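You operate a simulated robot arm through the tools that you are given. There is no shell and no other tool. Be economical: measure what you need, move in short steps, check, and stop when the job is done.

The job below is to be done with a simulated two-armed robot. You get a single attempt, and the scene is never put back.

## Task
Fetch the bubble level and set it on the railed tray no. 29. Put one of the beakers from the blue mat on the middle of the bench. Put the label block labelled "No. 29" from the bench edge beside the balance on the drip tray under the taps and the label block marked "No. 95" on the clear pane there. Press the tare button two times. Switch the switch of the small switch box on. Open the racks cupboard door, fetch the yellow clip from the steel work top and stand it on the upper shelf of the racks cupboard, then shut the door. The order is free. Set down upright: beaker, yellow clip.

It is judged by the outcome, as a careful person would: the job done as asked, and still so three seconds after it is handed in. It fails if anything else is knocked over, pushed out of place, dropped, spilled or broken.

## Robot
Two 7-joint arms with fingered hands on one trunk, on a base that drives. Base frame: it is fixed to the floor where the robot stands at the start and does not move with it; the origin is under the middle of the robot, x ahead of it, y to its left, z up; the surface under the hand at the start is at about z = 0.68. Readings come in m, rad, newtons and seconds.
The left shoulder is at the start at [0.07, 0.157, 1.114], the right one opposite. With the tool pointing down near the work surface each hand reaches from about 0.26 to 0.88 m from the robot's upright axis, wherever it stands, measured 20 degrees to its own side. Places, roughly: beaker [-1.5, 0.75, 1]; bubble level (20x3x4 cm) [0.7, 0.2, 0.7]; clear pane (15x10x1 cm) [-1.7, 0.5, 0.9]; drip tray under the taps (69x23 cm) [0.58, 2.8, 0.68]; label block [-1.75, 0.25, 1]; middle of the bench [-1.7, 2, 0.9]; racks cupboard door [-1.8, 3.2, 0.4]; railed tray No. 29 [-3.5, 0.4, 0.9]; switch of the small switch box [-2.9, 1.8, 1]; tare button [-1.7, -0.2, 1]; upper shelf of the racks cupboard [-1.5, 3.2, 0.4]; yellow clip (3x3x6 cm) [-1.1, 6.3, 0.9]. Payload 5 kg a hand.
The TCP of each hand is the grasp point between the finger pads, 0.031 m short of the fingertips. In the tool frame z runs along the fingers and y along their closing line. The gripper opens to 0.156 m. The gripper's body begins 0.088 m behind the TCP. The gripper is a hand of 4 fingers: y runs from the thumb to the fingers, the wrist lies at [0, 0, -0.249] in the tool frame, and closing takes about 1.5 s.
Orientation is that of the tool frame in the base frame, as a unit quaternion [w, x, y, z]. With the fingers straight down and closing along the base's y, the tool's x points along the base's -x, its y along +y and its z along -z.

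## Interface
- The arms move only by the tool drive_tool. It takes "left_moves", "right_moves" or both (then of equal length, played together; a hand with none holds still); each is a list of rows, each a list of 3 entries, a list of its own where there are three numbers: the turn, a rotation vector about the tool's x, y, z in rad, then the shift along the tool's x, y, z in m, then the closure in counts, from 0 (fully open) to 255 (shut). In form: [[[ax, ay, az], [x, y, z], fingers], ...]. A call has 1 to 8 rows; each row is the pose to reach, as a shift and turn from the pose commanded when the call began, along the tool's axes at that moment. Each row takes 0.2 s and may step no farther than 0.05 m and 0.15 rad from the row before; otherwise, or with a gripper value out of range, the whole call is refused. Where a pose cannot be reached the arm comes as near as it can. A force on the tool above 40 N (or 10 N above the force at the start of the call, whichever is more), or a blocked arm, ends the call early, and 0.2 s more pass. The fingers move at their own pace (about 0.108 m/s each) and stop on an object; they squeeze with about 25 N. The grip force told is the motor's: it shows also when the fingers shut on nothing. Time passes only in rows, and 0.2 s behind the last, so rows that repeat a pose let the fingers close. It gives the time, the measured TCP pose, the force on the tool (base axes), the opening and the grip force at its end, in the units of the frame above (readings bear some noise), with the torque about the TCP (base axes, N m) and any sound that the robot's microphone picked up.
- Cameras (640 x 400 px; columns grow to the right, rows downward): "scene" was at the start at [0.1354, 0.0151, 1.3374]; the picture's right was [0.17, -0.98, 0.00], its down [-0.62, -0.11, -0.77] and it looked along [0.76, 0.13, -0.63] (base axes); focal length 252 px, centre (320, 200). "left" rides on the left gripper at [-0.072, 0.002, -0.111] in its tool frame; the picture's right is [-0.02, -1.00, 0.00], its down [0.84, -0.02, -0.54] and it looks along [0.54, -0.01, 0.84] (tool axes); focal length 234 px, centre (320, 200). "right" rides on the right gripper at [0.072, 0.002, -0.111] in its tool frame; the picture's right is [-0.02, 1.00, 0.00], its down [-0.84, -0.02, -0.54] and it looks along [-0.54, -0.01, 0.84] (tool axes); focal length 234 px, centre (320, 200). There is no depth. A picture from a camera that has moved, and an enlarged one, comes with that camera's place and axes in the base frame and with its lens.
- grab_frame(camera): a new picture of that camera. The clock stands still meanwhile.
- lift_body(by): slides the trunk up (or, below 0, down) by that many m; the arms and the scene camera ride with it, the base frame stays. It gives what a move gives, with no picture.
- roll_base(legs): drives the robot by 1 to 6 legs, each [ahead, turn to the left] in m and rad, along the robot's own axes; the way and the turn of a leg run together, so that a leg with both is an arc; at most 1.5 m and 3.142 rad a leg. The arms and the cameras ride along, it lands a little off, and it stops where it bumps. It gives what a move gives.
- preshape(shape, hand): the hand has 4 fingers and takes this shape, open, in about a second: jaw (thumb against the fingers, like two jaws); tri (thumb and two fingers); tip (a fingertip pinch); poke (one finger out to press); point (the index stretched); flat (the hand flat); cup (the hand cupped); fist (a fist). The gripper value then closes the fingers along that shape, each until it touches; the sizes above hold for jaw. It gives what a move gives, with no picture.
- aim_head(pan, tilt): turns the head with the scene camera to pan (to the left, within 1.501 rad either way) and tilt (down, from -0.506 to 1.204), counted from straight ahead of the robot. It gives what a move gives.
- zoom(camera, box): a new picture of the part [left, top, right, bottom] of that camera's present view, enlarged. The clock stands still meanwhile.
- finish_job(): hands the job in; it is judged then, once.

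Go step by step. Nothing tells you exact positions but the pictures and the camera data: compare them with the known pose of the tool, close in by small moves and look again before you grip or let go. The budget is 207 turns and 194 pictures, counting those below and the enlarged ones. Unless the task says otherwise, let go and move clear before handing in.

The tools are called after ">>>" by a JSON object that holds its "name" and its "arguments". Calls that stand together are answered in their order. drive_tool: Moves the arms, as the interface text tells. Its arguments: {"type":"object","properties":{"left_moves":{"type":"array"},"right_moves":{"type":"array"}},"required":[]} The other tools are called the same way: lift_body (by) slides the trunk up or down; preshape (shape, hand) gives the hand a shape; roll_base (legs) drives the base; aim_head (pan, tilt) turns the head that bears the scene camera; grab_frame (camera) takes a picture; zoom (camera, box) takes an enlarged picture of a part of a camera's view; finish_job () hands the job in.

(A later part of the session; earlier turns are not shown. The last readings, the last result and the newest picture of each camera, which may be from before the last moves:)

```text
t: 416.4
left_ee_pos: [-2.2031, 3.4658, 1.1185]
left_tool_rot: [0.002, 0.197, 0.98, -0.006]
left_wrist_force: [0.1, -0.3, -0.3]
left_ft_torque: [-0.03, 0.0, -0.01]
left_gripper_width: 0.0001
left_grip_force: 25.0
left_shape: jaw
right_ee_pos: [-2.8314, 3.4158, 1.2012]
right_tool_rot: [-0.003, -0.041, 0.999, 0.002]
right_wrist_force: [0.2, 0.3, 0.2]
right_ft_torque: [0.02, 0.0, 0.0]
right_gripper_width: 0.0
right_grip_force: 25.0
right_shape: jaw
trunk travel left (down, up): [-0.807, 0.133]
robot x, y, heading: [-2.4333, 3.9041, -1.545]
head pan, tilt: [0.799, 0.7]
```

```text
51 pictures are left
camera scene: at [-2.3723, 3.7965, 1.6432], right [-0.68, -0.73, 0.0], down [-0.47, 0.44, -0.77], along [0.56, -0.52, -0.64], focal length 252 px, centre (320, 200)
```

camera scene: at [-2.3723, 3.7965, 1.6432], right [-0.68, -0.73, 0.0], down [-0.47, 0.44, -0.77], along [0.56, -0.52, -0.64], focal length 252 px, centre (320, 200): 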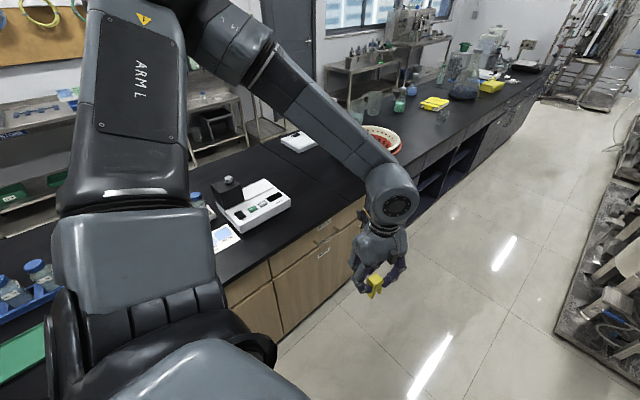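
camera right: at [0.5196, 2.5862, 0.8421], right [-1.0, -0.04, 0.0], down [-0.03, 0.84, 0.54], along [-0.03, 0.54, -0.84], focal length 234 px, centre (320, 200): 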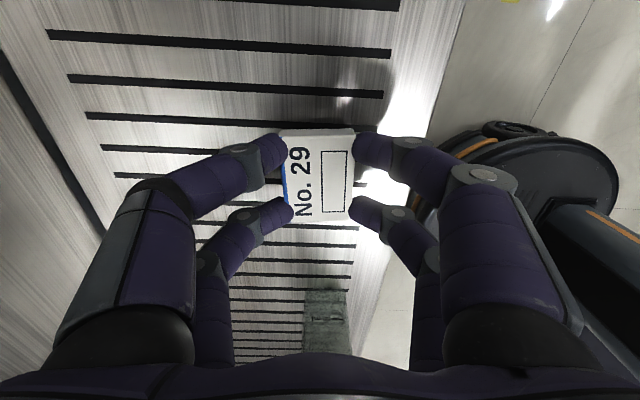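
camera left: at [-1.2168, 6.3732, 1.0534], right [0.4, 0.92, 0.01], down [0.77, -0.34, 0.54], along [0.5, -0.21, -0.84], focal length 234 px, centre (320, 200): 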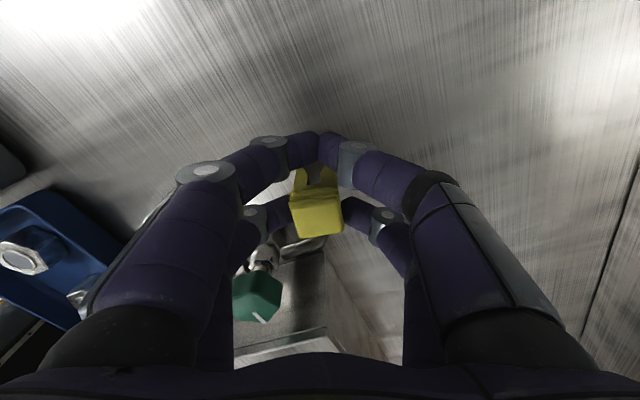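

>>> {"name": "roll_base", "arguments": {"legs": [[0.55, 0], [0, 1.545]]}}

>>> {"name": "aim_head", "arguments": {"pan": 0.0, "tilt": 0.95}}

>>> {"name": "grab_frame", "arguments": {"camera": "scene"}}

```text
t: 423.3
left_ee_pos: [-1.9819, 3.5971, 1.1183]
left_tool_rot: [0.006, -0.558, 0.83, -0.001]
left_wrist_force: [0.3, 0.1, 0.1]
left_ft_torque: [0.01, -0.04, 0.0]
left_gripper_width: 0.0002
left_grip_force: 24.9
left_shape: jaw
right_ee_pos: [-1.9266, 2.9693, 1.2008]
right_tool_rot: [0.002, 0.739, -0.674, -0.001]
right_wrist_force: [0.2, 0.2, 0.2]
right_ft_torque: [-0.01, -0.01, 0.02]
right_gripper_width: 0.0
right_grip_force: 24.9
right_shape: jaw
trunk travel left (down, up): [-0.807, 0.133]
robot x, y, heading: [-2.4176, 3.3591, 0.032]
head pan, tilt: [0.799, 0.7]
```

```text
t: 424.4
left_ee_pos: [-1.9824, 3.5971, 1.1185]
left_tool_rot: [0.006, -0.559, 0.829, -0.002]
left_wrist_force: [0.6, -0.1, -0.3]
left_ft_torque: [-0.04, -0.02, -0.01]
left_gripper_width: 0.0
left_grip_force: 25.0
left_shape: jaw
right_ee_pos: [-1.9271, 2.9695, 1.2005]
right_tool_rot: [0.003, 0.74, -0.673, 0.001]
right_wrist_force: [-0.1, 0.5, 0.9]
right_ft_torque: [0.0, 0.01, -0.01]
right_gripper_width: 0.0
right_grip_force: 25.2
right_shape: jaw
trunk travel left (down, up): [-0.807, 0.133]
robot x, y, heading: [-2.4182, 3.3584, 0.035]
head pan, tilt: [0.0, 0.949]
```

```text
50 pictures are left
camera scene: at [-2.2946, 3.3636, 1.6234], right [0.03, -1.0, 0.0], down [-0.81, -0.03, -0.58], along [0.58, 0.02, -0.81], focal length 252 px, centre (320, 200)
```

scene: 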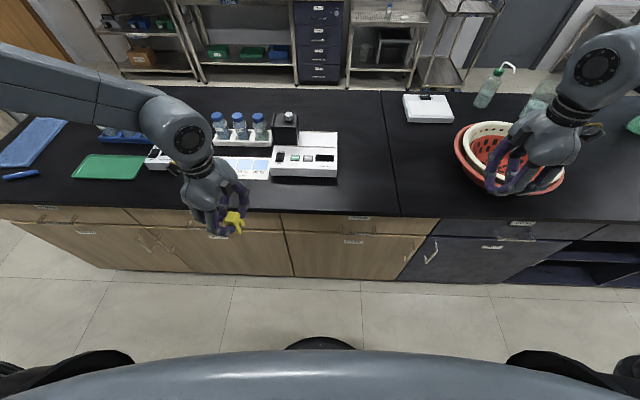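

>>> {"name": "zoom", "arguments": {"camera": "scene", "box": [120, 190, 460, 290]}}

```text
1.88 times, centred on (290, 240) of scene
camera zoom: at [-2.2946, 3.3636, 1.6234], right [0.03, -1.0, 0.0], down [-0.81, -0.03, -0.58], along [0.58, 0.02, -0.81], focal length 475 px, centre (376, 125)
```

zoom: 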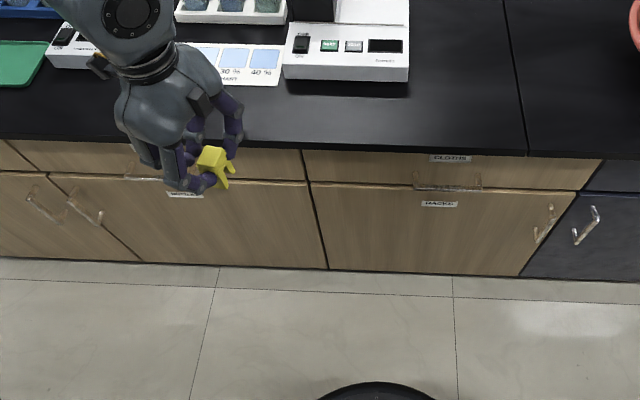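

The "RACKS" door spans y ≈ 2.94–3.52 with its handle at y ≈ 2.98, z ≈ 0.48–0.66, hinged on the north side. The clip must go in with a near-horizontal hand, so I'll set it on the bench edge, open the door with the left hand from the south side, then regrasp. I move to about y = 2.75.

>>> {"name": "roll_base", "arguments": {"legs": [[0, -1.606], [0.62, 0], [0, 1.571]]}}

>>> {"name": "aim_head", "arguments": {"pan": 0.2, "tilt": 0.9}}

>>> {"name": "grab_frame", "arguments": {"camera": "scene"}}

```text
t: 435.6
left_ee_pos: [-1.985, 2.9606, 1.1183]
left_tool_rot: [0.005, -0.535, 0.845, -0.001]
left_wrist_force: [0.1, 0.0, 0.1]
left_ft_torque: [-0.01, 0.0, -0.02]
left_gripper_width: 0.0
left_grip_force: 25.2
left_shape: jaw
right_ee_pos: [-1.9645, 2.3295, 1.199]
right_tool_rot: [0.003, 0.719, -0.695, 0.001]
right_wrist_force: [0.5, 0.5, -0.8]
right_ft_torque: [-0.01, 0.02, -0.03]
right_gripper_width: 0.0001
right_grip_force: 24.7
right_shape: jaw
trunk travel left (down, up): [-0.807, 0.133]
robot x, y, heading: [-2.4366, 2.7487, -0.022]
head pan, tilt: [0.0, 0.949]
```

```text
t: 436.4
left_ee_pos: [-1.9868, 2.9606, 1.1181]
left_tool_rot: [0.005, -0.535, 0.845, -0.002]
left_wrist_force: [0.4, 0.4, 0.8]
left_ft_torque: [0.0, 0.02, 0.0]
left_gripper_width: 0.0
left_grip_force: 25.0
left_shape: jaw
right_ee_pos: [-1.9676, 2.3324, 1.2007]
right_tool_rot: [0.003, 0.719, -0.695, 0.001]
right_wrist_force: [-0.6, -0.6, -0.2]
right_ft_torque: [0.0, -0.01, 0.01]
right_gripper_width: 0.0
right_grip_force: 25.6
right_shape: jaw
trunk travel left (down, up): [-0.807, 0.133]
robot x, y, heading: [-2.4383, 2.7498, -0.02]
head pan, tilt: [0.201, 0.901]
```

```text
48 pictures are left
camera scene: at [-2.309, 2.7614, 1.627], right [0.18, -0.98, 0.0], down [-0.77, -0.14, -0.62], along [0.61, 0.11, -0.78], focal length 252 px, centre (320, 200)
```

scene: 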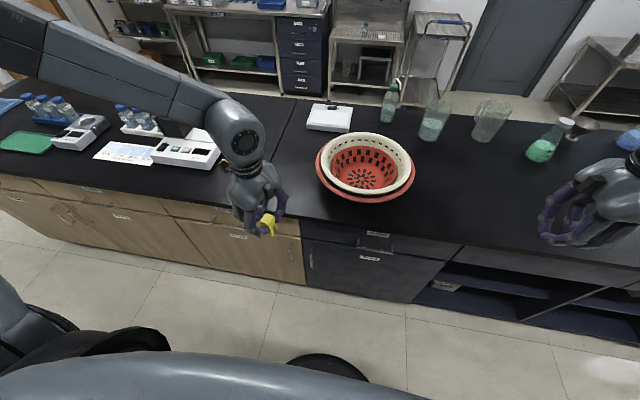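

>>> {"name": "drive_tool", "arguments": {"left_moves": [[[0, 0, -0.08], [-0.021, -0.037, 0], 255], [[0, 0, -0.16], [-0.042, -0.073, 0], 255], [[0, 0, -0.24], [-0.063, -0.11, 0], 255], [[0, 0, -0.32], [-0.084, -0.146, 0], 255], [[0, 0, -0.4], [-0.105, -0.183, 0.02], 255], [[0, 0, -0.44], [-0.126, -0.219, 0.05], 255], [[0, 0, -0.44], [-0.126, -0.219, 0.1], 255], [[0, 0, -0.44], [-0.126, -0.219, 0.145], 255]]}}

>>> {"name": "zoom", "arguments": {"camera": "scene", "box": [220, 130, 380, 250]}}

>>> {"name": "grab_frame", "arguments": {"camera": "left"}}

```text
refused: row 6 steps farther than a row can; nothing moved
```

```text
3.33 times, centred on (300, 190) of scene
camera zoom: at [-2.309, 2.7614, 1.627], right [0.18, -0.98, 0.0], down [-0.77, -0.14, -0.62], along [0.61, 0.11, -0.78], focal length 841 px, centre (387, 233)
```

zoom: 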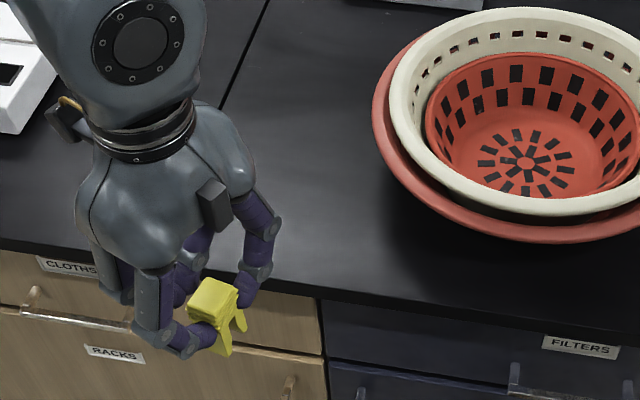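

```text
46 pictures are left
camera left: at [-1.9573, 3.0276, 1.2309], right [0.91, -0.41, 0.01], down [-0.35, -0.77, 0.54], along [-0.21, -0.5, -0.84], focal length 234 px, centre (320, 200)
```

left: 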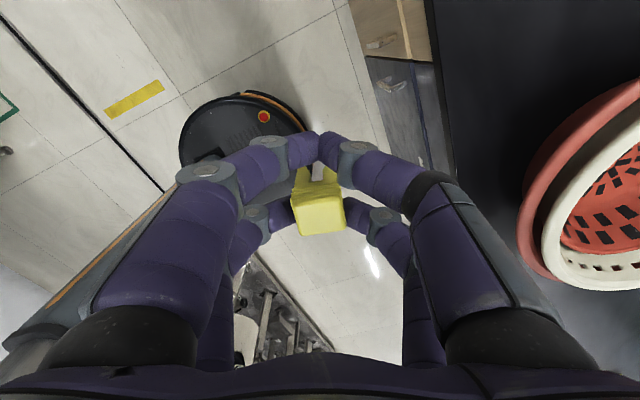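

>>> {"name": "drive_tool", "arguments": {"left_moves": [[[0, 0, -0.08], [-0.021, -0.037, 0], 255], [[0, 0, -0.16], [-0.042, -0.073, 0], 255], [[0, 0, -0.24], [-0.063, -0.11, 0], 255], [[0, 0, -0.32], [-0.084, -0.146, 0], 255], [[0, 0, -0.4], [-0.105, -0.183, 0.01], 255], [[0, 0, -0.44], [-0.126, -0.219, 0.03], 255], [[0, 0, -0.44], [-0.126, -0.219, 0.08], 255], [[0, 0, -0.44], [-0.126, -0.219, 0.13], 255]]}}

>>> {"name": "grab_frame", "arguments": {"camera": "left"}}

```text
t: 438.2
left_ee_pos: [-1.7595, 2.9989, 1.0137]
left_tool_rot: [0.005, -0.707, 0.708, -0.005]
left_wrist_force: [0.2, 0.7, -0.5]
left_ft_torque: [0.02, -0.01, -0.02]
left_gripper_width: 0.0
left_grip_force: 25.1
left_shape: jaw
left hand out of reach, approached as far as the arm can: row 7, 8
right_ee_pos: [-1.9668, 2.3323, 1.2013]
right_tool_rot: [0.003, 0.719, -0.695, 0.001]
right_wrist_force: [-0.7, -0.9, -0.1]
right_ft_torque: [-0.03, -0.02, -0.01]
right_gripper_width: 0.0002
right_grip_force: 25.0
right_shape: jaw
trunk travel left (down, up): [-0.807, 0.133]
robot x, y, heading: [-2.4361, 2.7481, -0.023]
head pan, tilt: [0.201, 0.901]
```

```text
45 pictures are left
camera left: at [-1.7627, 3.0702, 1.1266], right [1.0, 0.02, 0.02], down [0.01, -0.84, 0.54], along [0.02, -0.54, -0.84], focal length 234 px, centre (320, 200)
```

left: 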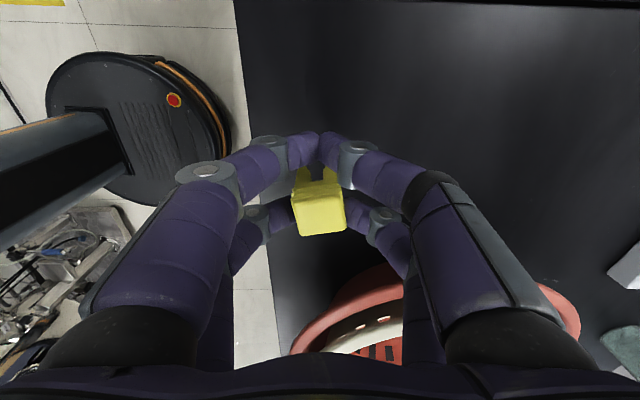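

I lower with the trunk onto the bench.

>>> {"name": "lift_body", "arguments": {"by": -0.068}}

>>> {"name": "lift_body", "arguments": {"by": -0.006}}

>>> {"name": "zoom", "arguments": {"camera": "scene", "box": [230, 110, 350, 220]}}

```text
t: 439.4
left_ee_pos: [-1.7571, 2.9959, 0.9535]
left_tool_rot: [0.007, -0.707, 0.707, -0.01]
left_wrist_force: [-6.5, 2.2, 25.2]
left_ft_torque: [-0.43, 0.28, -0.18]
left_gripper_width: 0.0014
left_grip_force: 25.0
left_shape: jaw
right_ee_pos: [-1.9662, 2.3316, 1.1336]
right_tool_rot: [0.003, 0.72, -0.694, 0.002]
right_wrist_force: [0.0, 0.7, 0.2]
right_ft_torque: [-0.01, 0.04, 0.02]
right_gripper_width: 0.0
right_grip_force: 24.6
right_shape: jaw
trunk travel left (down, up): [-0.74, 0.2]
robot x, y, heading: [-2.436, 2.7536, -0.022]
head pan, tilt: [0.201, 0.901]
stopped: the force on the tool passed its limit at 42 N (the readings are from after the stop); the commanded pose is now the measured one
```

```text
t: 439.9
left_ee_pos: [-1.7535, 2.9961, 0.9535]
left_tool_rot: [-0.009, 0.708, -0.706, 0.013]
left_wrist_force: [-10.8, 1.4, 28.4]
left_ft_torque: [-0.59, 0.35, -0.24]
left_gripper_width: 0.0017
left_grip_force: 25.6
left_shape: jaw
right_ee_pos: [-1.9666, 2.3322, 1.1309]
right_tool_rot: [0.002, 0.72, -0.694, 0.002]
right_wrist_force: [1.3, 0.9, 0.3]
right_ft_torque: [0.03, 0.02, -0.01]
right_gripper_width: 0.0
right_grip_force: 24.5
right_shape: jaw
trunk travel left (down, up): [-0.735, 0.205]
robot x, y, heading: [-2.4334, 2.7514, -0.02]
head pan, tilt: [0.201, 0.901]
stopped: the force on the tool passed its limit at 42 N (the readings are from after the stop); the commanded pose is now the measured one
```

```text
3.64 times, centred on (290, 165) of scene
camera zoom: at [-2.3129, 2.761, 1.5552], right [0.18, -0.98, 0.0], down [-0.77, -0.14, -0.62], along [0.61, 0.11, -0.78], focal length 918 px, centre (429, 327)
```

zoom: 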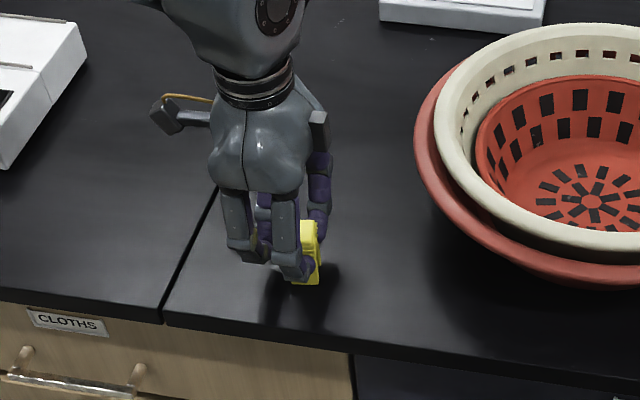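

The clip is on the bench. I relieve the pressure, open slightly, and rise with the trunk.

>>> {"name": "lift_body", "arguments": {"by": 0.005}}

>>> {"name": "drive_tool", "arguments": {"left_moves": [[[0, 0, 0], [0, 0, 0], 215], [[0, 0, 0], [0, 0, 0], 185], [[0, 0, 0], [0, 0, 0], 165], [[0, 0, 0], [0, 0, 0], 150], [[0, 0, 0], [0, 0, 0], 150]]}}

>>> {"name": "lift_body", "arguments": {"by": 0.15}}

>>> {"name": "grab_frame", "arguments": {"camera": "left"}}

```text
t: 440.4
left_ee_pos: [-1.7546, 2.9967, 0.9544]
left_tool_rot: [-0.009, 0.707, -0.707, 0.011]
left_wrist_force: [-2.5, -0.8, 8.7]
left_ft_torque: [-0.2, 0.13, -0.07]
left_gripper_width: 0.0013
left_grip_force: 25.2
left_shape: jaw
right_ee_pos: [-1.9659, 2.3309, 1.1349]
right_tool_rot: [0.002, 0.72, -0.694, 0.002]
right_wrist_force: [0.1, 0.3, 0.5]
right_ft_torque: [-0.02, -0.03, -0.01]
right_gripper_width: 0.0001
right_grip_force: 25.1
right_shape: jaw
trunk travel left (down, up): [-0.74, 0.2]
robot x, y, heading: [-2.4332, 2.7555, -0.021]
head pan, tilt: [0.201, 0.901]
```

```text
t: 441.6
left_ee_pos: [-1.7528, 2.9966, 0.9544]
left_tool_rot: [0.008, -0.707, 0.707, -0.011]
left_wrist_force: [-0.2, -1.2, 0.4]
left_ft_torque: [0.02, 0.01, -0.02]
left_gripper_width: 0.0639
left_grip_force: 0.1
left_shape: jaw
right_ee_pos: [-1.9639, 2.3322, 1.1334]
right_tool_rot: [0.004, 0.719, -0.695, 0.001]
right_wrist_force: [1.0, 0.0, -0.8]
right_ft_torque: [-0.04, -0.01, 0.0]
right_gripper_width: 0.0001
right_grip_force: 24.6
right_shape: jaw
trunk travel left (down, up): [-0.74, 0.2]
robot x, y, heading: [-2.4337, 2.7488, -0.023]
head pan, tilt: [0.201, 0.901]
```

```text
t: 443.3
left_ee_pos: [-1.7531, 2.9956, 1.1032]
left_tool_rot: [-0.009, 0.707, -0.707, 0.011]
left_wrist_force: [0.1, 0.2, -0.3]
left_ft_torque: [0.0, 0.03, 0.01]
left_gripper_width: 0.0637
left_grip_force: 0.0
left_shape: jaw
right_ee_pos: [-1.965, 2.3326, 1.2845]
right_tool_rot: [0.003, 0.719, -0.695, 0.0]
right_wrist_force: [0.2, 0.6, -0.3]
right_ft_torque: [0.02, 0.0, -0.02]
right_gripper_width: 0.0
right_grip_force: 25.2
right_shape: jaw
trunk travel left (down, up): [-0.89, 0.05]
robot x, y, heading: [-2.4363, 2.7461, -0.021]
head pan, tilt: [0.201, 0.901]
```

```text
43 pictures are left
camera left: at [-1.7576, 3.0694, 1.2161], right [1.0, 0.03, 0.03], down [0.01, -0.84, 0.55], along [0.04, -0.55, -0.84], focal length 234 px, centre (320, 200)
```

left: 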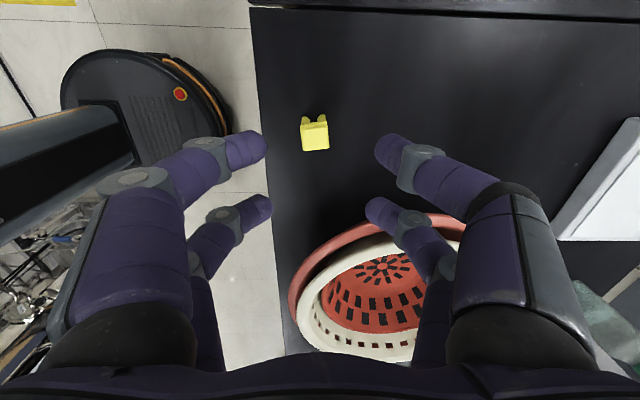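

The clip stands upright at [-1.753, 2.98] near the bench edge. I retract the left hand and turn it toward a horizontal pose for the door handle.

>>> {"name": "drive_tool", "arguments": {"left_moves": [[[0, 0, 0.14], [0, 0.038, 0], 100], [[0, 0, 0.28], [0, 0.076, 0], 100], [[0, 0, 0.42], [0, 0.114, 0], 100], [[0, 0, 0.56], [0, 0.152, 0], 100], [[0, 0, 0.7], [0, 0.19, 0], 100], [[0, 0, 0.84], [0, 0.228, 0], 100], [[0, 0, 0.98], [0, 0.266, 0], 100], [[0, 0, 1.12], [0, 0.3, 0], 100]]}}

>>> {"name": "drive_tool", "arguments": {"left_moves": [[[0, 0, 0.14], [0, 0, 0], 100], [[0, 0, 0.28], [0, 0, 0], 100], [[0, 0, 0.42], [0, 0, 0], 100], [[0, 0, 0.45], [0, 0, 0], 100]]}}

>>> {"name": "drive_tool", "arguments": {"left_moves": [[[0, -0.14, 0], [0, 0, 0], 100], [[0, -0.28, 0], [0, 0, 0], 100], [[0, -0.42, 0], [0, 0, 0], 100], [[0, -0.56, 0], [0, 0, 0], 100], [[0, -0.7, 0], [0, 0, 0], 100], [[0, -0.84, 0], [0, 0, 0], 100], [[0, -0.98, 0], [0, 0, 0], 100], [[0, -1.12, 0], [0, 0, 0], 100]]}}

>>> {"name": "lift_body", "arguments": {"by": -0.45}}

>>> {"name": "grab_frame", "arguments": {"camera": "scene"}}

```text
t: 445.1
left_ee_pos: [-2.0537, 2.9953, 1.0968]
left_tool_rot: [0.015, -0.222, 0.975, -0.005]
left_wrist_force: [-0.7, 0.3, -0.6]
left_ft_torque: [0.02, -0.02, 0.0]
left_gripper_width: 0.0942
left_grip_force: 0.0
left_shape: jaw
right_ee_pos: [-1.9664, 2.3319, 1.2855]
right_tool_rot: [0.003, 0.719, -0.695, 0.002]
right_wrist_force: [-0.9, -0.3, 0.3]
right_ft_torque: [-0.01, -0.02, -0.02]
right_gripper_width: 0.0
right_grip_force: 24.6
right_shape: jaw
trunk travel left (down, up): [-0.89, 0.05]
robot x, y, heading: [-2.4358, 2.7515, -0.022]
head pan, tilt: [0.201, 0.901]
```

```text
t: 446.1
left_ee_pos: [-2.0524, 2.996, 1.0964]
left_tool_rot: [0.015, 0.0, 1.0, -0.002]
left_wrist_force: [-0.1, 0.1, 0.4]
left_ft_torque: [-0.02, -0.01, 0.01]
left_gripper_width: 0.0945
left_grip_force: 0.0
left_shape: jaw
right_ee_pos: [-1.9648, 2.3324, 1.2843]
right_tool_rot: [0.003, 0.719, -0.695, 0.001]
right_wrist_force: [-0.5, 0.1, -0.1]
right_ft_torque: [0.0, 0.01, -0.01]
right_gripper_width: 0.0001
right_grip_force: 24.9
right_shape: jaw
trunk travel left (down, up): [-0.89, 0.05]
robot x, y, heading: [-2.4335, 2.7474, -0.027]
head pan, tilt: [0.201, 0.901]
```

```text
t: 447.9
left_ee_pos: [-2.017, 3.0038, 1.0773]
left_tool_rot: [0.31, -0.004, 0.951, 0.0]
left_wrist_force: [0.1, -0.2, 1.1]
left_ft_torque: [-0.01, -0.02, 0.0]
left_gripper_width: 0.0948
left_grip_force: 0.0
left_shape: jaw
left hand out of reach, approached as far as the arm can: row 3, 4, 5, 6, 7, 8
right_ee_pos: [-1.965, 2.3317, 1.2831]
right_tool_rot: [0.004, 0.72, -0.694, -0.001]
right_wrist_force: [0.5, 0.0, -0.4]
right_ft_torque: [0.03, 0.01, -0.02]
right_gripper_width: 0.0002
right_grip_force: 25.2
right_shape: jaw
trunk travel left (down, up): [-0.89, 0.05]
robot x, y, heading: [-2.4356, 2.7457, -0.02]
head pan, tilt: [0.201, 0.901]
```

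```text
refused: -0.45 is not a number from -0.4 to 0.4
```

```text
42 pictures are left
camera scene: at [-2.3073, 2.7602, 1.7098], right [0.18, -0.98, 0.0], down [-0.77, -0.14, -0.62], along [0.61, 0.11, -0.78], focal length 252 px, centre (320, 200)
```

scene: 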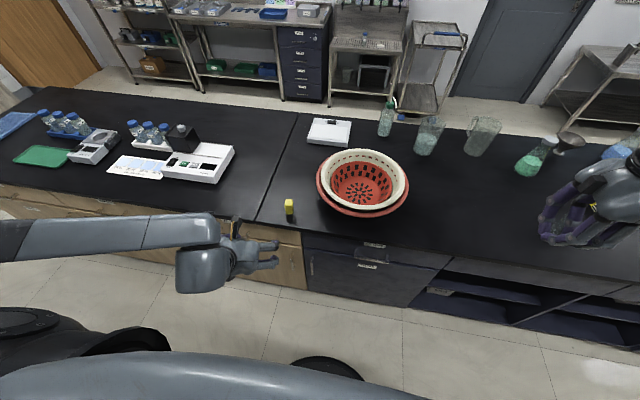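

>>> {"name": "lift_body", "arguments": {"by": -0.4}}

>>> {"name": "drive_tool", "arguments": {"left_moves": [[[0, -0.13, 0], [0.02, 0, -0.02], 100], [[0, -0.26, 0], [0.02, 0, -0.03], 100], [[0, -0.39, 0], [0.02, 0, -0.04], 100], [[0, -0.52, 0], [0.02, 0, -0.05], 100], [[0, -0.65, 0], [0.02, 0, -0.05], 100]]}}

>>> {"name": "aim_head", "arguments": {"pan": 0.35, "tilt": 0.75}}

>>> {"name": "grab_frame", "arguments": {"camera": "scene"}}

```text
t: 451.8
left_ee_pos: [-2.0202, 3.0048, 0.6778]
left_tool_rot: [0.311, -0.005, 0.95, 0.0]
left_wrist_force: [0.9, 0.5, 0.4]
left_ft_torque: [0.02, -0.04, 0.05]
left_gripper_width: 0.0945
left_grip_force: 0.0
left_shape: jaw
right_ee_pos: [-1.9651, 2.333, 0.8844]
right_tool_rot: [0.003, 0.719, -0.695, 0.0]
right_wrist_force: [0.1, 0.3, -0.4]
right_ft_torque: [0.01, 0.0, 0.01]
right_gripper_width: 0.0
right_grip_force: 24.7
right_shape: jaw
trunk travel left (down, up): [-0.49, 0.45]
robot x, y, heading: [-2.4376, 2.7501, -0.02]
head pan, tilt: [0.201, 0.901]
```

```text
t: 453.0
left_ee_pos: [-2.0147, 3.0088, 0.6809]
left_tool_rot: [0.317, -0.003, 0.948, 0.002]
left_wrist_force: [-0.2, -1.0, -0.4]
left_ft_torque: [0.04, 0.0, -0.01]
left_gripper_width: 0.0945
left_grip_force: 0.0
left_shape: jaw
left hand out of reach, approached as far as the arm can: row 1, 2, 3, 4, 5
right_ee_pos: [-1.9653, 2.332, 0.885]
right_tool_rot: [0.003, 0.719, -0.695, 0.001]
right_wrist_force: [0.1, -0.2, 0.3]
right_ft_torque: [0.0, -0.03, -0.02]
right_gripper_width: 0.0001
right_grip_force: 25.3
right_shape: jaw
trunk travel left (down, up): [-0.49, 0.45]
robot x, y, heading: [-2.4378, 2.7502, -0.021]
head pan, tilt: [0.201, 0.901]
```

```text
t: 453.7
left_ee_pos: [-2.0155, 3.0093, 0.6813]
left_tool_rot: [0.317, -0.003, 0.948, 0.002]
left_wrist_force: [0.5, -0.4, -1.0]
left_ft_torque: [-0.02, 0.0, 0.01]
left_gripper_width: 0.0946
left_grip_force: 0.0
left_shape: jaw
right_ee_pos: [-1.9653, 2.3306, 0.8838]
right_tool_rot: [0.003, 0.72, -0.694, 0.001]
right_wrist_force: [-0.8, -0.1, 0.3]
right_ft_torque: [-0.03, 0.0, 0.0]
right_gripper_width: 0.0
right_grip_force: 25.3
right_shape: jaw
trunk travel left (down, up): [-0.49, 0.45]
robot x, y, heading: [-2.4384, 2.7498, -0.025]
head pan, tilt: [0.351, 0.75]
```

```text
41 pictures are left
camera scene: at [-2.3052, 2.7748, 1.3219], right [0.32, -0.95, 0.0], down [-0.65, -0.22, -0.73], along [0.69, 0.24, -0.68], focal length 252 px, centre (320, 200)
```

scene: 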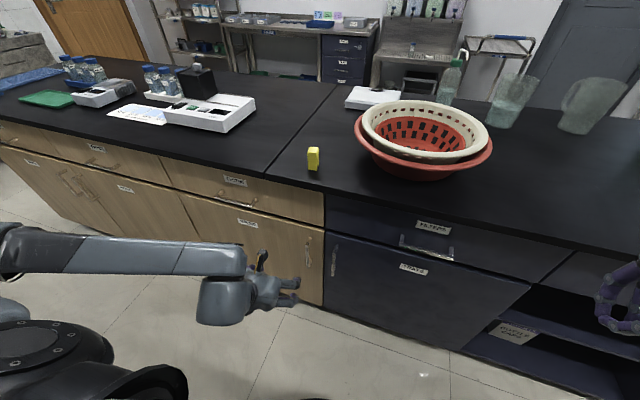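

The arm's pitch limit leaves the hand tilted 37° forward from vertical, which still lets the fingers straddle the vertical handle bar at ≈[-1.845, 2.985, 0.53]. I approach it.

>>> {"name": "drive_tool", "arguments": {"left_moves": [[[0, 0, 0], [0.001, -0.006, 0.037], 100], [[0, 0, 0], [0.002, -0.012, 0.074], 100], [[0, 0, 0], [0.003, -0.018, 0.111], 100], [[0, 0, 0], [0.0046, -0.025, 0.148], 100]]}}

>>> {"name": "grab_frame", "arguments": {"camera": "left"}}

>>> {"name": "zoom", "arguments": {"camera": "scene", "box": [220, 180, 380, 320]}}

```text
t: 454.7
left_ee_pos: [-1.9426, 2.9845, 0.5854]
left_tool_rot: [0.314, -0.003, 0.95, -0.002]
left_wrist_force: [0.2, -0.2, 0.2]
left_ft_torque: [0.03, 0.01, 0.01]
left_gripper_width: 0.0944
left_grip_force: 0.1
left_shape: jaw
left hand out of reach, approached as far as the arm can: row 4
right_ee_pos: [-1.9657, 2.332, 0.8839]
right_tool_rot: [0.003, 0.72, -0.694, 0.0]
right_wrist_force: [0.6, -0.2, 0.1]
right_ft_torque: [-0.01, -0.02, -0.03]
right_gripper_width: 0.0
right_grip_force: 25.4
right_shape: jaw
trunk travel left (down, up): [-0.49, 0.45]
robot x, y, heading: [-2.4358, 2.7495, -0.023]
head pan, tilt: [0.351, 0.75]
```

```text
40 pictures are left
camera left: at [-1.9513, 2.9871, 0.7194], right [0.02, -1.0, 0.02], down [-1.0, -0.02, -0.06], along [0.06, -0.02, -1.0], focal length 234 px, centre (320, 200)
```

left: 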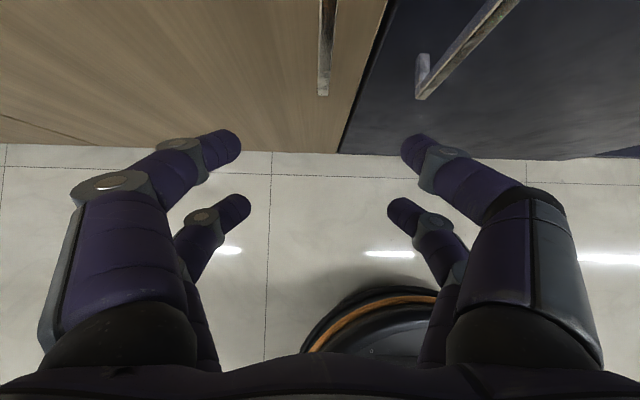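

```text
2.86 times, centred on (300, 250) of scene
camera zoom: at [-2.3052, 2.7742, 1.3219], right [0.32, -0.95, 0.0], down [-0.65, -0.22, -0.73], along [0.69, 0.24, -0.68], focal length 721 px, centre (377, 57)
```

zoom: 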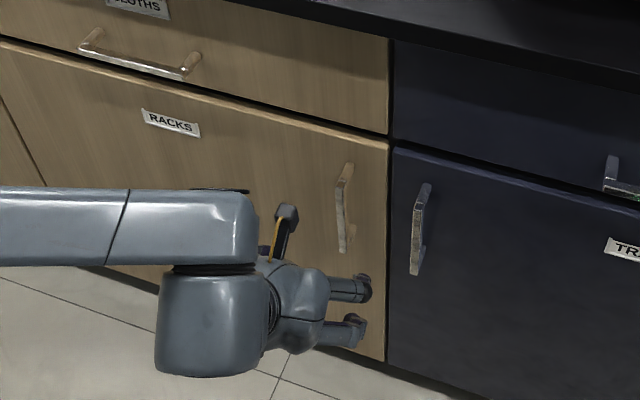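

>>> {"name": "drive_tool", "arguments": {"left_moves": [[[0, 0, 0], [-0.03, -0.003, 0.027], 110], [[0, 0, 0], [-0.055, -0.003, 0.05], 120], [[0, 0, 0], [-0.07, -0.003, 0.064], 120]]}}

>>> {"name": "grab_frame", "arguments": {"camera": "left"}}

```text
t: 455.5
left_ee_pos: [-1.8474, 2.9818, 0.578]
left_tool_rot: [0.317, -0.003, 0.948, 0.002]
left_wrist_force: [0.0, 0.5, 0.2]
left_ft_torque: [0.01, 0.02, 0.01]
left_gripper_width: 0.0831
left_grip_force: 0.0
left_shape: jaw
right_ee_pos: [-1.9636, 2.3329, 0.8824]
right_tool_rot: [0.003, 0.72, -0.694, 0.001]
right_wrist_force: [0.7, 0.1, 0.3]
right_ft_torque: [0.0, 0.01, 0.0]
right_gripper_width: 0.0002
right_grip_force: 24.8
right_shape: jaw
trunk travel left (down, up): [-0.49, 0.45]
robot x, y, heading: [-2.4353, 2.7488, -0.023]
head pan, tilt: [0.351, 0.75]
```

```text
38 pictures are left
camera left: at [-1.8565, 2.9829, 0.7119], right [0.03, -1.0, 0.01], down [-1.0, -0.03, -0.07], along [0.07, -0.01, -1.0], focal length 234 px, centre (320, 200)
```

left: 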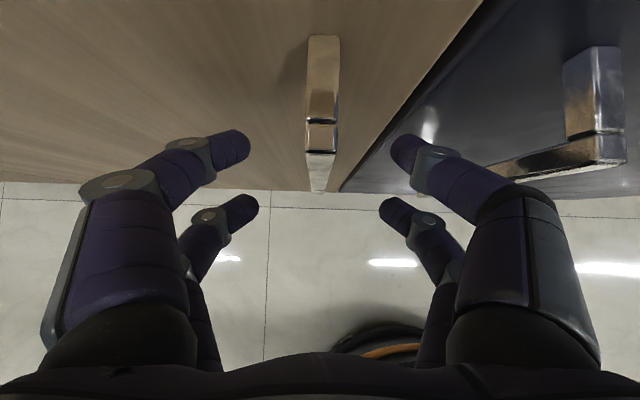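

The bar is between the fingers. I close on it.

>>> {"name": "drive_tool", "arguments": {"left_moves": [[[0, 0, 0], [0, 0, 0], 200], [[0, 0, 0], [0, 0, 0], 255], [[0, 0, 0], [0, 0, 0], 255], [[0, 0, 0], [0, 0, 0], 255], [[0, 0, 0], [0, 0, 0], 255]]}}

>>> {"name": "grab_frame", "arguments": {"camera": "left"}}

```text
t: 456.7
left_ee_pos: [-1.847, 2.9804, 0.5786]
left_tool_rot: [0.317, -0.002, 0.948, 0.001]
left_wrist_force: [0.3, -2.6, -0.8]
left_ft_torque: [0.05, -0.04, -0.01]
left_gripper_width: 0.0
left_grip_force: 24.8
left_shape: jaw
right_ee_pos: [-1.9656, 2.3321, 0.8839]
right_tool_rot: [0.003, 0.719, -0.695, 0.0]
right_wrist_force: [0.0, 0.2, 0.3]
right_ft_torque: [-0.01, 0.02, -0.01]
right_gripper_width: 0.0001
right_grip_force: 25.1
right_shape: jaw
trunk travel left (down, up): [-0.49, 0.45]
robot x, y, heading: [-2.4358, 2.7537, -0.024]
head pan, tilt: [0.351, 0.75]
```

```text
37 pictures are left
camera left: at [-1.857, 2.9826, 0.7121], right [0.03, -1.0, 0.01], down [-1.0, -0.03, -0.07], along [0.07, -0.01, -1.0], focal length 234 px, centre (320, 200)
```

left: 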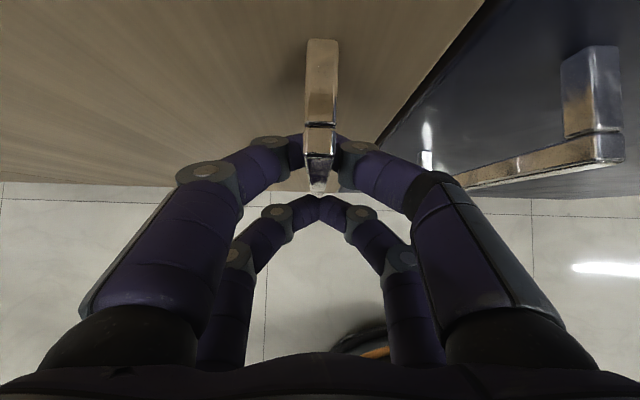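

Now pull along the door's arc.

>>> {"name": "drive_tool", "arguments": {"left_moves": [[[0.03, 0, 0.04], [0.032, 0.001, -0.024], 255], [[0.06, 0, 0.08], [0.064, 0.006, -0.048], 255], [[0.09, 0, 0.12], [0.096, 0.013, -0.072], 255], [[0.12, 0, 0.16], [0.128, 0.024, -0.096], 255]]}}

>>> {"name": "grab_frame", "arguments": {"camera": "scene"}}

```text
t: 457.6
left_ee_pos: [-1.9241, 2.9747, 0.6119]
left_tool_rot: [0.355, 0.102, 0.929, -0.024]
left_wrist_force: [2.6, 15.5, -12.8]
left_ft_torque: [-0.48, 0.43, 0.34]
left_gripper_width: 0.0
left_grip_force: 25.3
left_shape: jaw
right_ee_pos: [-1.9636, 2.3321, 0.8841]
right_tool_rot: [0.003, 0.72, -0.694, 0.002]
right_wrist_force: [0.3, 0.7, -0.1]
right_ft_torque: [-0.03, -0.02, 0.02]
right_gripper_width: 0.0
right_grip_force: 25.3
right_shape: jaw
trunk travel left (down, up): [-0.49, 0.45]
robot x, y, heading: [-2.4342, 2.7472, -0.02]
head pan, tilt: [0.351, 0.75]
stopped in row 4 (left hand): the force on the tool passed its limit at 78 N (the readings are from after the stop); the commanded pose is now the measured one
```

```text
36 pictures are left
camera scene: at [-2.3033, 2.7765, 1.3216], right [0.32, -0.95, 0.0], down [-0.65, -0.22, -0.73], along [0.69, 0.24, -0.68], focal length 252 px, centre (320, 200)
```

scene: 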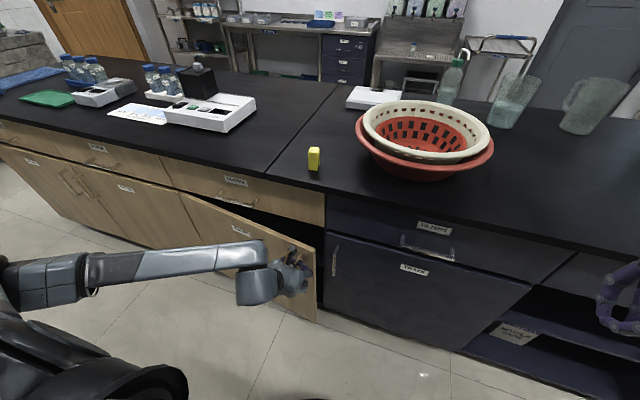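

The door is opening (about 10°). I continue pulling with smaller steps.

>>> {"name": "drive_tool", "arguments": {"left_moves": [[[0, 0, 0], [0.0367, -0.0027, -0.0194], 255], [[0, 0, 0], [0.0746, 0.0005, -0.0396], 255], [[0, 0, 0], [0.106, 0.0097, -0.0607], 255]]}}

>>> {"name": "zoom", "arguments": {"camera": "scene", "box": [160, 160, 400, 340]}}

```text
t: 457.8
left_ee_pos: [-1.9218, 2.9757, 0.6121]
left_tool_rot: [0.358, 0.107, 0.928, -0.017]
left_wrist_force: [2.9, 12.2, -12.3]
left_ft_torque: [-0.4, 0.36, 0.24]
left_gripper_width: 0.0
left_grip_force: 25.4
left_shape: jaw
right_ee_pos: [-1.9638, 2.333, 0.8863]
right_tool_rot: [0.004, 0.719, -0.695, 0.002]
right_wrist_force: [-0.2, 0.3, 0.9]
right_ft_torque: [-0.01, -0.02, 0.03]
right_gripper_width: 0.0002
right_grip_force: 25.0
right_shape: jaw
trunk travel left (down, up): [-0.49, 0.45]
robot x, y, heading: [-2.4336, 2.7487, -0.022]
head pan, tilt: [0.351, 0.75]
stopped in row 1 (left hand): the force on the tool passed its limit at 82 N (the readings are from after the stop); the commanded pose is now the measured one
```

```text
2.22 times, centred on (280, 250) of scene
camera zoom: at [-2.3043, 2.7772, 1.3219], right [0.32, -0.95, 0.0], down [-0.65, -0.22, -0.73], along [0.69, 0.24, -0.68], focal length 561 px, centre (409, 89)
```

zoom: 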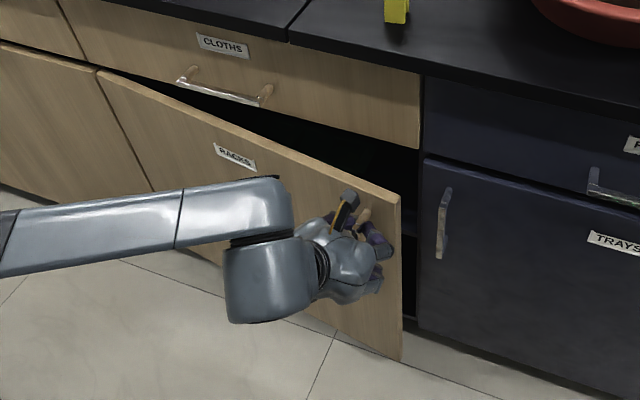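

The hook jams on the handle's bracket, but the door is ajar about 12 cm. I release the handle, then reach over the door's top edge (z ≈ 0.71) to pull it from its inner side.

>>> {"name": "drive_tool", "arguments": {"left_moves": [[[0, 0, 0], [0, 0, 0.01], 170], [[0, 0, 0], [0, 0, 0.01], 110], [[0, 0, 0], [0, 0, 0.01], 80], [[0, 0, 0], [0.036, 0, -0.022], 80], [[0, 0, 0], [0.072, 0, -0.055], 80], [[0, 0, 0], [0.072, 0, -0.1], 80]]}}

>>> {"name": "drive_tool", "arguments": {"left_moves": [[[0, 0, 0], [-0.03, 0, -0.035], 160], [[0, 0, 0], [-0.06, 0, -0.07], 255], [[0, 0, 0], [-0.09, 0, -0.105], 255], [[0, 0, 0], [-0.11, 0, -0.13], 255]]}}

>>> {"name": "grab_frame", "arguments": {"camera": "left"}}

>>> {"name": "zoom", "arguments": {"camera": "scene", "box": [160, 140, 400, 320]}}

```text
t: 459.4
left_ee_pos: [-1.9723, 2.9963, 0.6968]
left_tool_rot: [0.432, 0.11, 0.895, -0.011]
left_wrist_force: [-0.5, 0.1, 0.2]
left_ft_torque: [-0.02, -0.01, 0.0]
left_gripper_width: 0.1068
left_grip_force: 0.0
left_shape: jaw
right_ee_pos: [-1.9657, 2.3315, 0.8855]
right_tool_rot: [0.003, 0.719, -0.695, 0.001]
right_wrist_force: [-1.0, -0.2, 0.7]
right_ft_torque: [0.02, 0.02, 0.02]
right_gripper_width: 0.0
right_grip_force: 25.0
right_shape: jaw
trunk travel left (down, up): [-0.49, 0.45]
robot x, y, heading: [-2.4353, 2.7474, -0.019]
head pan, tilt: [0.351, 0.75]
stopped in row 6 (left hand): the arm was blocked; the commanded pose is now the measured one
```

```text
t: 460.4
left_ee_pos: [-1.9546, 3.011, 0.772]
left_tool_rot: [0.431, 0.109, 0.896, -0.012]
left_wrist_force: [0.3, -0.4, 0.0]
left_ft_torque: [-0.01, 0.03, -0.01]
left_gripper_width: 0.0
left_grip_force: 25.3
left_shape: jaw
left hand out of reach, approached as far as the arm can: row 1, 2, 3, 4
right_ee_pos: [-1.9655, 2.3315, 0.886]
right_tool_rot: [0.004, 0.719, -0.695, 0.001]
right_wrist_force: [-0.4, 0.4, 0.2]
right_ft_torque: [0.01, 0.03, 0.01]
right_gripper_width: 0.0001
right_grip_force: 25.4
right_shape: jaw
trunk travel left (down, up): [-0.49, 0.45]
robot x, y, heading: [-2.4339, 2.746, -0.023]
head pan, tilt: [0.351, 0.75]
```

```text
34 pictures are left
camera left: at [-1.9963, 3.0125, 0.8996], right [-0.19, -0.98, -0.05], down [-0.93, 0.2, -0.31], along [0.31, -0.01, -0.95], focal length 234 px, centre (320, 200)
```

left: 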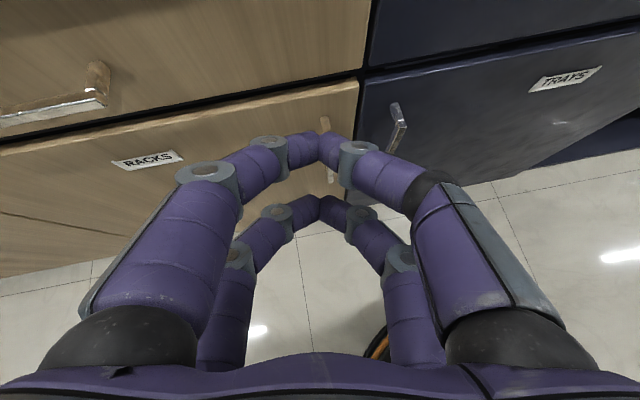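

```text
2.22 times, centred on (280, 230) of scene
camera zoom: at [-2.3049, 2.7754, 1.3218], right [0.32, -0.95, 0.0], down [-0.65, -0.22, -0.73], along [0.69, 0.24, -0.68], focal length 561 px, centre (409, 133)
```

zoom: 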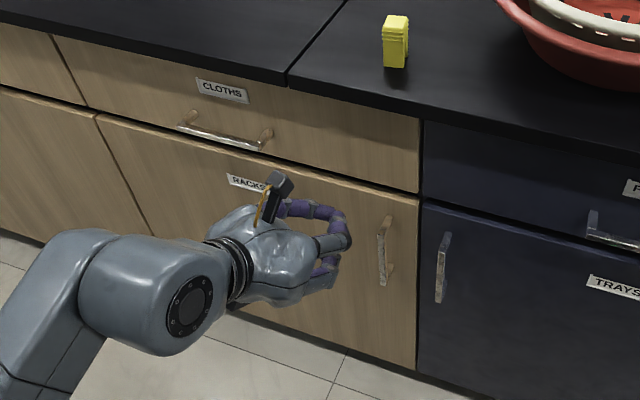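

The door swung nearly shut again and the arm is too cramped this close. I back the base 0.15 m and yaw slightly so I can grip with an extended arm and pull by driving back.

>>> {"name": "roll_base", "arguments": {"legs": [[-0.15, 0], [0, -0.15]]}}

>>> {"name": "drive_tool", "arguments": {"left_moves": [[[-0.11, 0.01, -0.09], [0, 0, 0], 200], [[-0.22, 0.02, -0.18], [0, 0, 0], 100], [[-0.3, 0.03, -0.245], [0, 0, 0], 100]]}}

>>> {"name": "grab_frame", "arguments": {"camera": "scene"}}

```text
t: 462.4
left_ee_pos: [-2.0685, 2.937, 0.7731]
left_tool_rot: [0.43, 0.178, 0.884, -0.045]
left_wrist_force: [0.2, 0.5, 0.7]
left_ft_torque: [0.02, 0.03, 0.02]
left_gripper_width: 0.0002
left_grip_force: 24.9
left_shape: jaw
right_ee_pos: [-2.1823, 2.2681, 0.8841]
right_tool_rot: [-0.003, -0.665, 0.747, -0.002]
right_wrist_force: [-0.3, -1.1, 0.3]
right_ft_torque: [0.03, -0.04, -0.03]
right_gripper_width: 0.0
right_grip_force: 24.4
right_shape: jaw
trunk travel left (down, up): [-0.49, 0.45]
robot x, y, heading: [-2.5815, 2.7516, -0.172]
head pan, tilt: [0.351, 0.75]
```

```text
t: 463.4
left_ee_pos: [-2.0448, 2.9953, 0.7557]
left_tool_rot: [0.451, 0.104, 0.883, 0.073]
left_wrist_force: [-0.3, 0.4, 0.3]
left_ft_torque: [-0.04, 0.0, 0.03]
left_gripper_width: 0.0941
left_grip_force: 0.1
left_shape: jaw
left hand out of reach, approached as far as the arm can: row 1, 2, 3
right_ee_pos: [-2.1799, 2.2741, 0.8879]
right_tool_rot: [-0.005, -0.665, 0.747, -0.004]
right_wrist_force: [-0.5, 0.0, 0.7]
right_ft_torque: [-0.04, -0.05, -0.02]
right_gripper_width: 0.0001
right_grip_force: 24.8
right_shape: jaw
trunk travel left (down, up): [-0.49, 0.45]
robot x, y, heading: [-2.5784, 2.7511, -0.174]
head pan, tilt: [0.351, 0.75]
stopped in row 3 (left hand): the arm was blocked; the commanded pose is now the measured one
```

```text
32 pictures are left
camera scene: at [-2.4475, 2.7678, 1.3219], right [0.18, -0.98, 0.01], down [-0.67, -0.13, -0.73], along [0.72, 0.12, -0.69], focal length 252 px, centre (320, 200)
```

scene: 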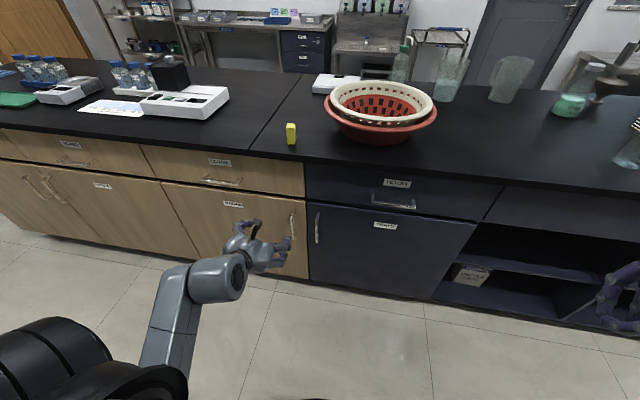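

>>> {"name": "drive_tool", "arguments": {"left_moves": [[[0, 0, 0], [0.0045, -0.0045, 0.043], 100], [[0, 0, 0], [0.009, -0.009, 0.086], 100], [[0, 0, 0], [0.0135, -0.0135, 0.13], 100], [[0, 0, 0], [0.018, -0.018, 0.173], 100], [[0, 0, 0], [0.021, -0.021, 0.2], 100]]}}

>>> {"name": "grab_frame", "arguments": {"camera": "left"}}

```text
t: 463.9
left_ee_pos: [-1.9993, 3.0184, 0.7271]
left_tool_rot: [0.446, 0.189, 0.864, 0.135]
left_wrist_force: [0.5, -1.5, -0.1]
left_ft_torque: [0.1, 0.02, 0.1]
left_gripper_width: 0.0945
left_grip_force: 0.0
left_shape: jaw
right_ee_pos: [-2.1798, 2.2708, 0.8876]
right_tool_rot: [-0.005, -0.665, 0.747, -0.002]
right_wrist_force: [0.1, -1.3, -0.7]
right_ft_torque: [0.17, 0.04, -0.03]
right_gripper_width: 0.0001
right_grip_force: 25.1
right_shape: jaw
trunk travel left (down, up): [-0.49, 0.45]
robot x, y, heading: [-2.5847, 2.7514, -0.17]
head pan, tilt: [0.351, 0.75]
stopped in row 2 (left hand): the arm was blocked; the commanded pose is now the measured one
```

```text
31 pictures are left
camera left: at [-2.0518, 2.9801, 0.8438], right [-0.19, -0.9, -0.38], down [-0.9, 0.32, -0.3], along [0.4, 0.29, -0.87], focal length 234 px, centre (320, 200)
```

left: 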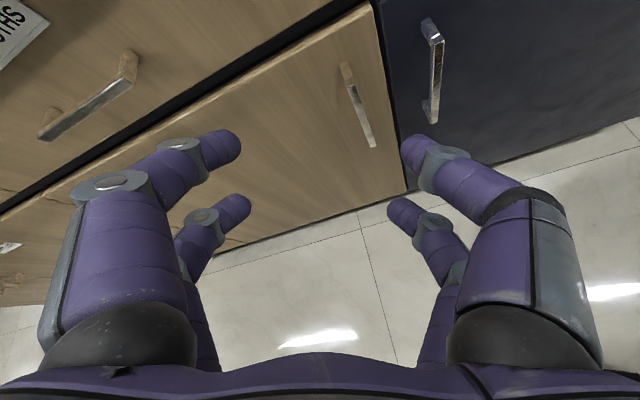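

The arm has wound into an awkward posture. I raise the trunk a little and rotate the hand back to the clean 37°-tilt pose.

>>> {"name": "lift_body", "arguments": {"by": 0.12}}

>>> {"name": "drive_tool", "arguments": {"left_moves": [[[0.036, 0.08, -0.112], [0, 0, 0], 100], [[0.072, 0.16, -0.224], [0, 0, 0], 100], [[0.108, 0.24, -0.336], [0, 0, 0], 100], [[0.144, 0.317, -0.449], [0, 0, 0], 100]]}}

```text
t: 465.4
left_ee_pos: [-1.9992, 3.0221, 0.8475]
left_tool_rot: [0.447, 0.185, 0.865, 0.131]
left_wrist_force: [0.7, 0.2, -0.1]
left_ft_torque: [0.02, 0.0, -0.04]
left_gripper_width: 0.0947
left_grip_force: 0.1
left_shape: jaw
right_ee_pos: [-2.1807, 2.276, 1.0105]
right_tool_rot: [-0.006, -0.665, 0.747, -0.005]
right_wrist_force: [0.6, -0.3, 0.5]
right_ft_torque: [-0.01, -0.02, -0.03]
right_gripper_width: 0.0
right_grip_force: 25.3
right_shape: jaw
trunk travel left (down, up): [-0.61, 0.33]
robot x, y, heading: [-2.5838, 2.7507, -0.168]
head pan, tilt: [0.351, 0.75]
```

```text
t: 465.9
left_ee_pos: [-1.9941, 3.0541, 0.8627]
left_tool_rot: [0.41, 0.212, 0.872, 0.164]
left_wrist_force: [1.5, -0.2, 0.5]
left_ft_torque: [0.05, 0.14, 0.07]
left_gripper_width: 0.095
left_grip_force: 0.1
left_shape: jaw
left hand out of reach, approached as far as the arm can: row 1, 2
right_ee_pos: [-2.179, 2.2626, 1.0]
right_tool_rot: [-0.002, -0.665, 0.747, 0.001]
right_wrist_force: [1.1, -1.7, -1.5]
right_ft_torque: [0.18, 0.08, -0.05]
right_gripper_width: 0.0
right_grip_force: 24.5
right_shape: jaw
trunk travel left (down, up): [-0.61, 0.33]
robot x, y, heading: [-2.5834, 2.752, -0.17]
head pan, tilt: [0.351, 0.75]
stopped in row 2 (left hand): the arm was blocked; the commanded pose is now the measured one
```

>>> {"name": "drive_tool", "arguments": {"left_moves": [[[0, 0, 0], [-0.029, 0.021, -0.027], 100], [[0, 0, 0], [-0.058, 0.041, -0.055], 100], [[0, 0, 0], [-0.087, 0.062, -0.082], 100], [[0, 0, 0], [-0.116, 0.083, -0.11], 100]]}}

>>> {"name": "aim_head", "arguments": {"pan": 0.6, "tilt": 0.9}}

>>> {"name": "grab_frame", "arguments": {"camera": "scene"}}

```text
t: 466.9
left_ee_pos: [-1.9983, 3.0605, 1.0432]
left_tool_rot: [0.411, 0.21, 0.873, 0.16]
left_wrist_force: [-0.5, -0.4, 0.0]
left_ft_torque: [0.0, 0.0, -0.01]
left_gripper_width: 0.0947
left_grip_force: 0.0
left_shape: jaw
right_ee_pos: [-2.1819, 2.2702, 1.006]
right_tool_rot: [-0.003, -0.666, 0.746, -0.003]
right_wrist_force: [0.6, 0.4, -0.3]
right_ft_torque: [-0.04, 0.0, 0.01]
right_gripper_width: 0.0
right_grip_force: 24.9
right_shape: jaw
trunk travel left (down, up): [-0.61, 0.33]
robot x, y, heading: [-2.5814, 2.7533, -0.176]
head pan, tilt: [0.351, 0.75]
```

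```text
t: 467.6
left_ee_pos: [-1.9986, 3.0601, 1.0434]
left_tool_rot: [0.411, 0.21, 0.872, 0.162]
left_wrist_force: [0.7, 0.9, -0.6]
left_ft_torque: [0.0, 0.01, 0.03]
left_gripper_width: 0.0943
left_grip_force: 0.1
left_shape: jaw
right_ee_pos: [-2.182, 2.2692, 1.0062]
right_tool_rot: [-0.003, -0.665, 0.747, -0.003]
right_wrist_force: [0.3, 0.4, -0.9]
right_ft_torque: [0.02, 0.0, -0.01]
right_gripper_width: 0.0
right_grip_force: 24.9
right_shape: jaw
trunk travel left (down, up): [-0.61, 0.33]
robot x, y, heading: [-2.5828, 2.7544, -0.172]
head pan, tilt: [0.6, 0.901]
```

```text
30 pictures are left
camera scene: at [-2.4642, 2.7746, 1.43], right [0.41, -0.91, 0.0], down [-0.71, -0.32, -0.62], along [0.57, 0.26, -0.78], focal length 252 px, centre (320, 200)
```

scene: 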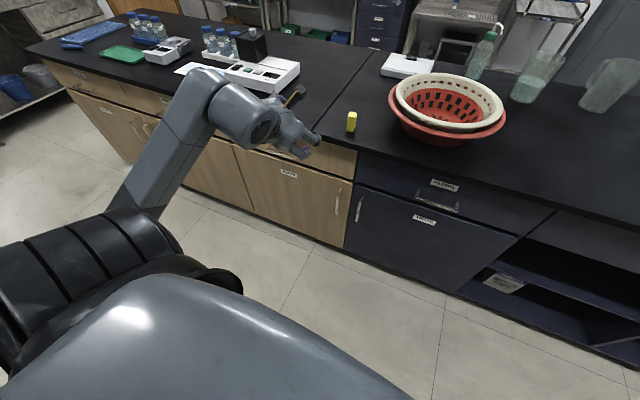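

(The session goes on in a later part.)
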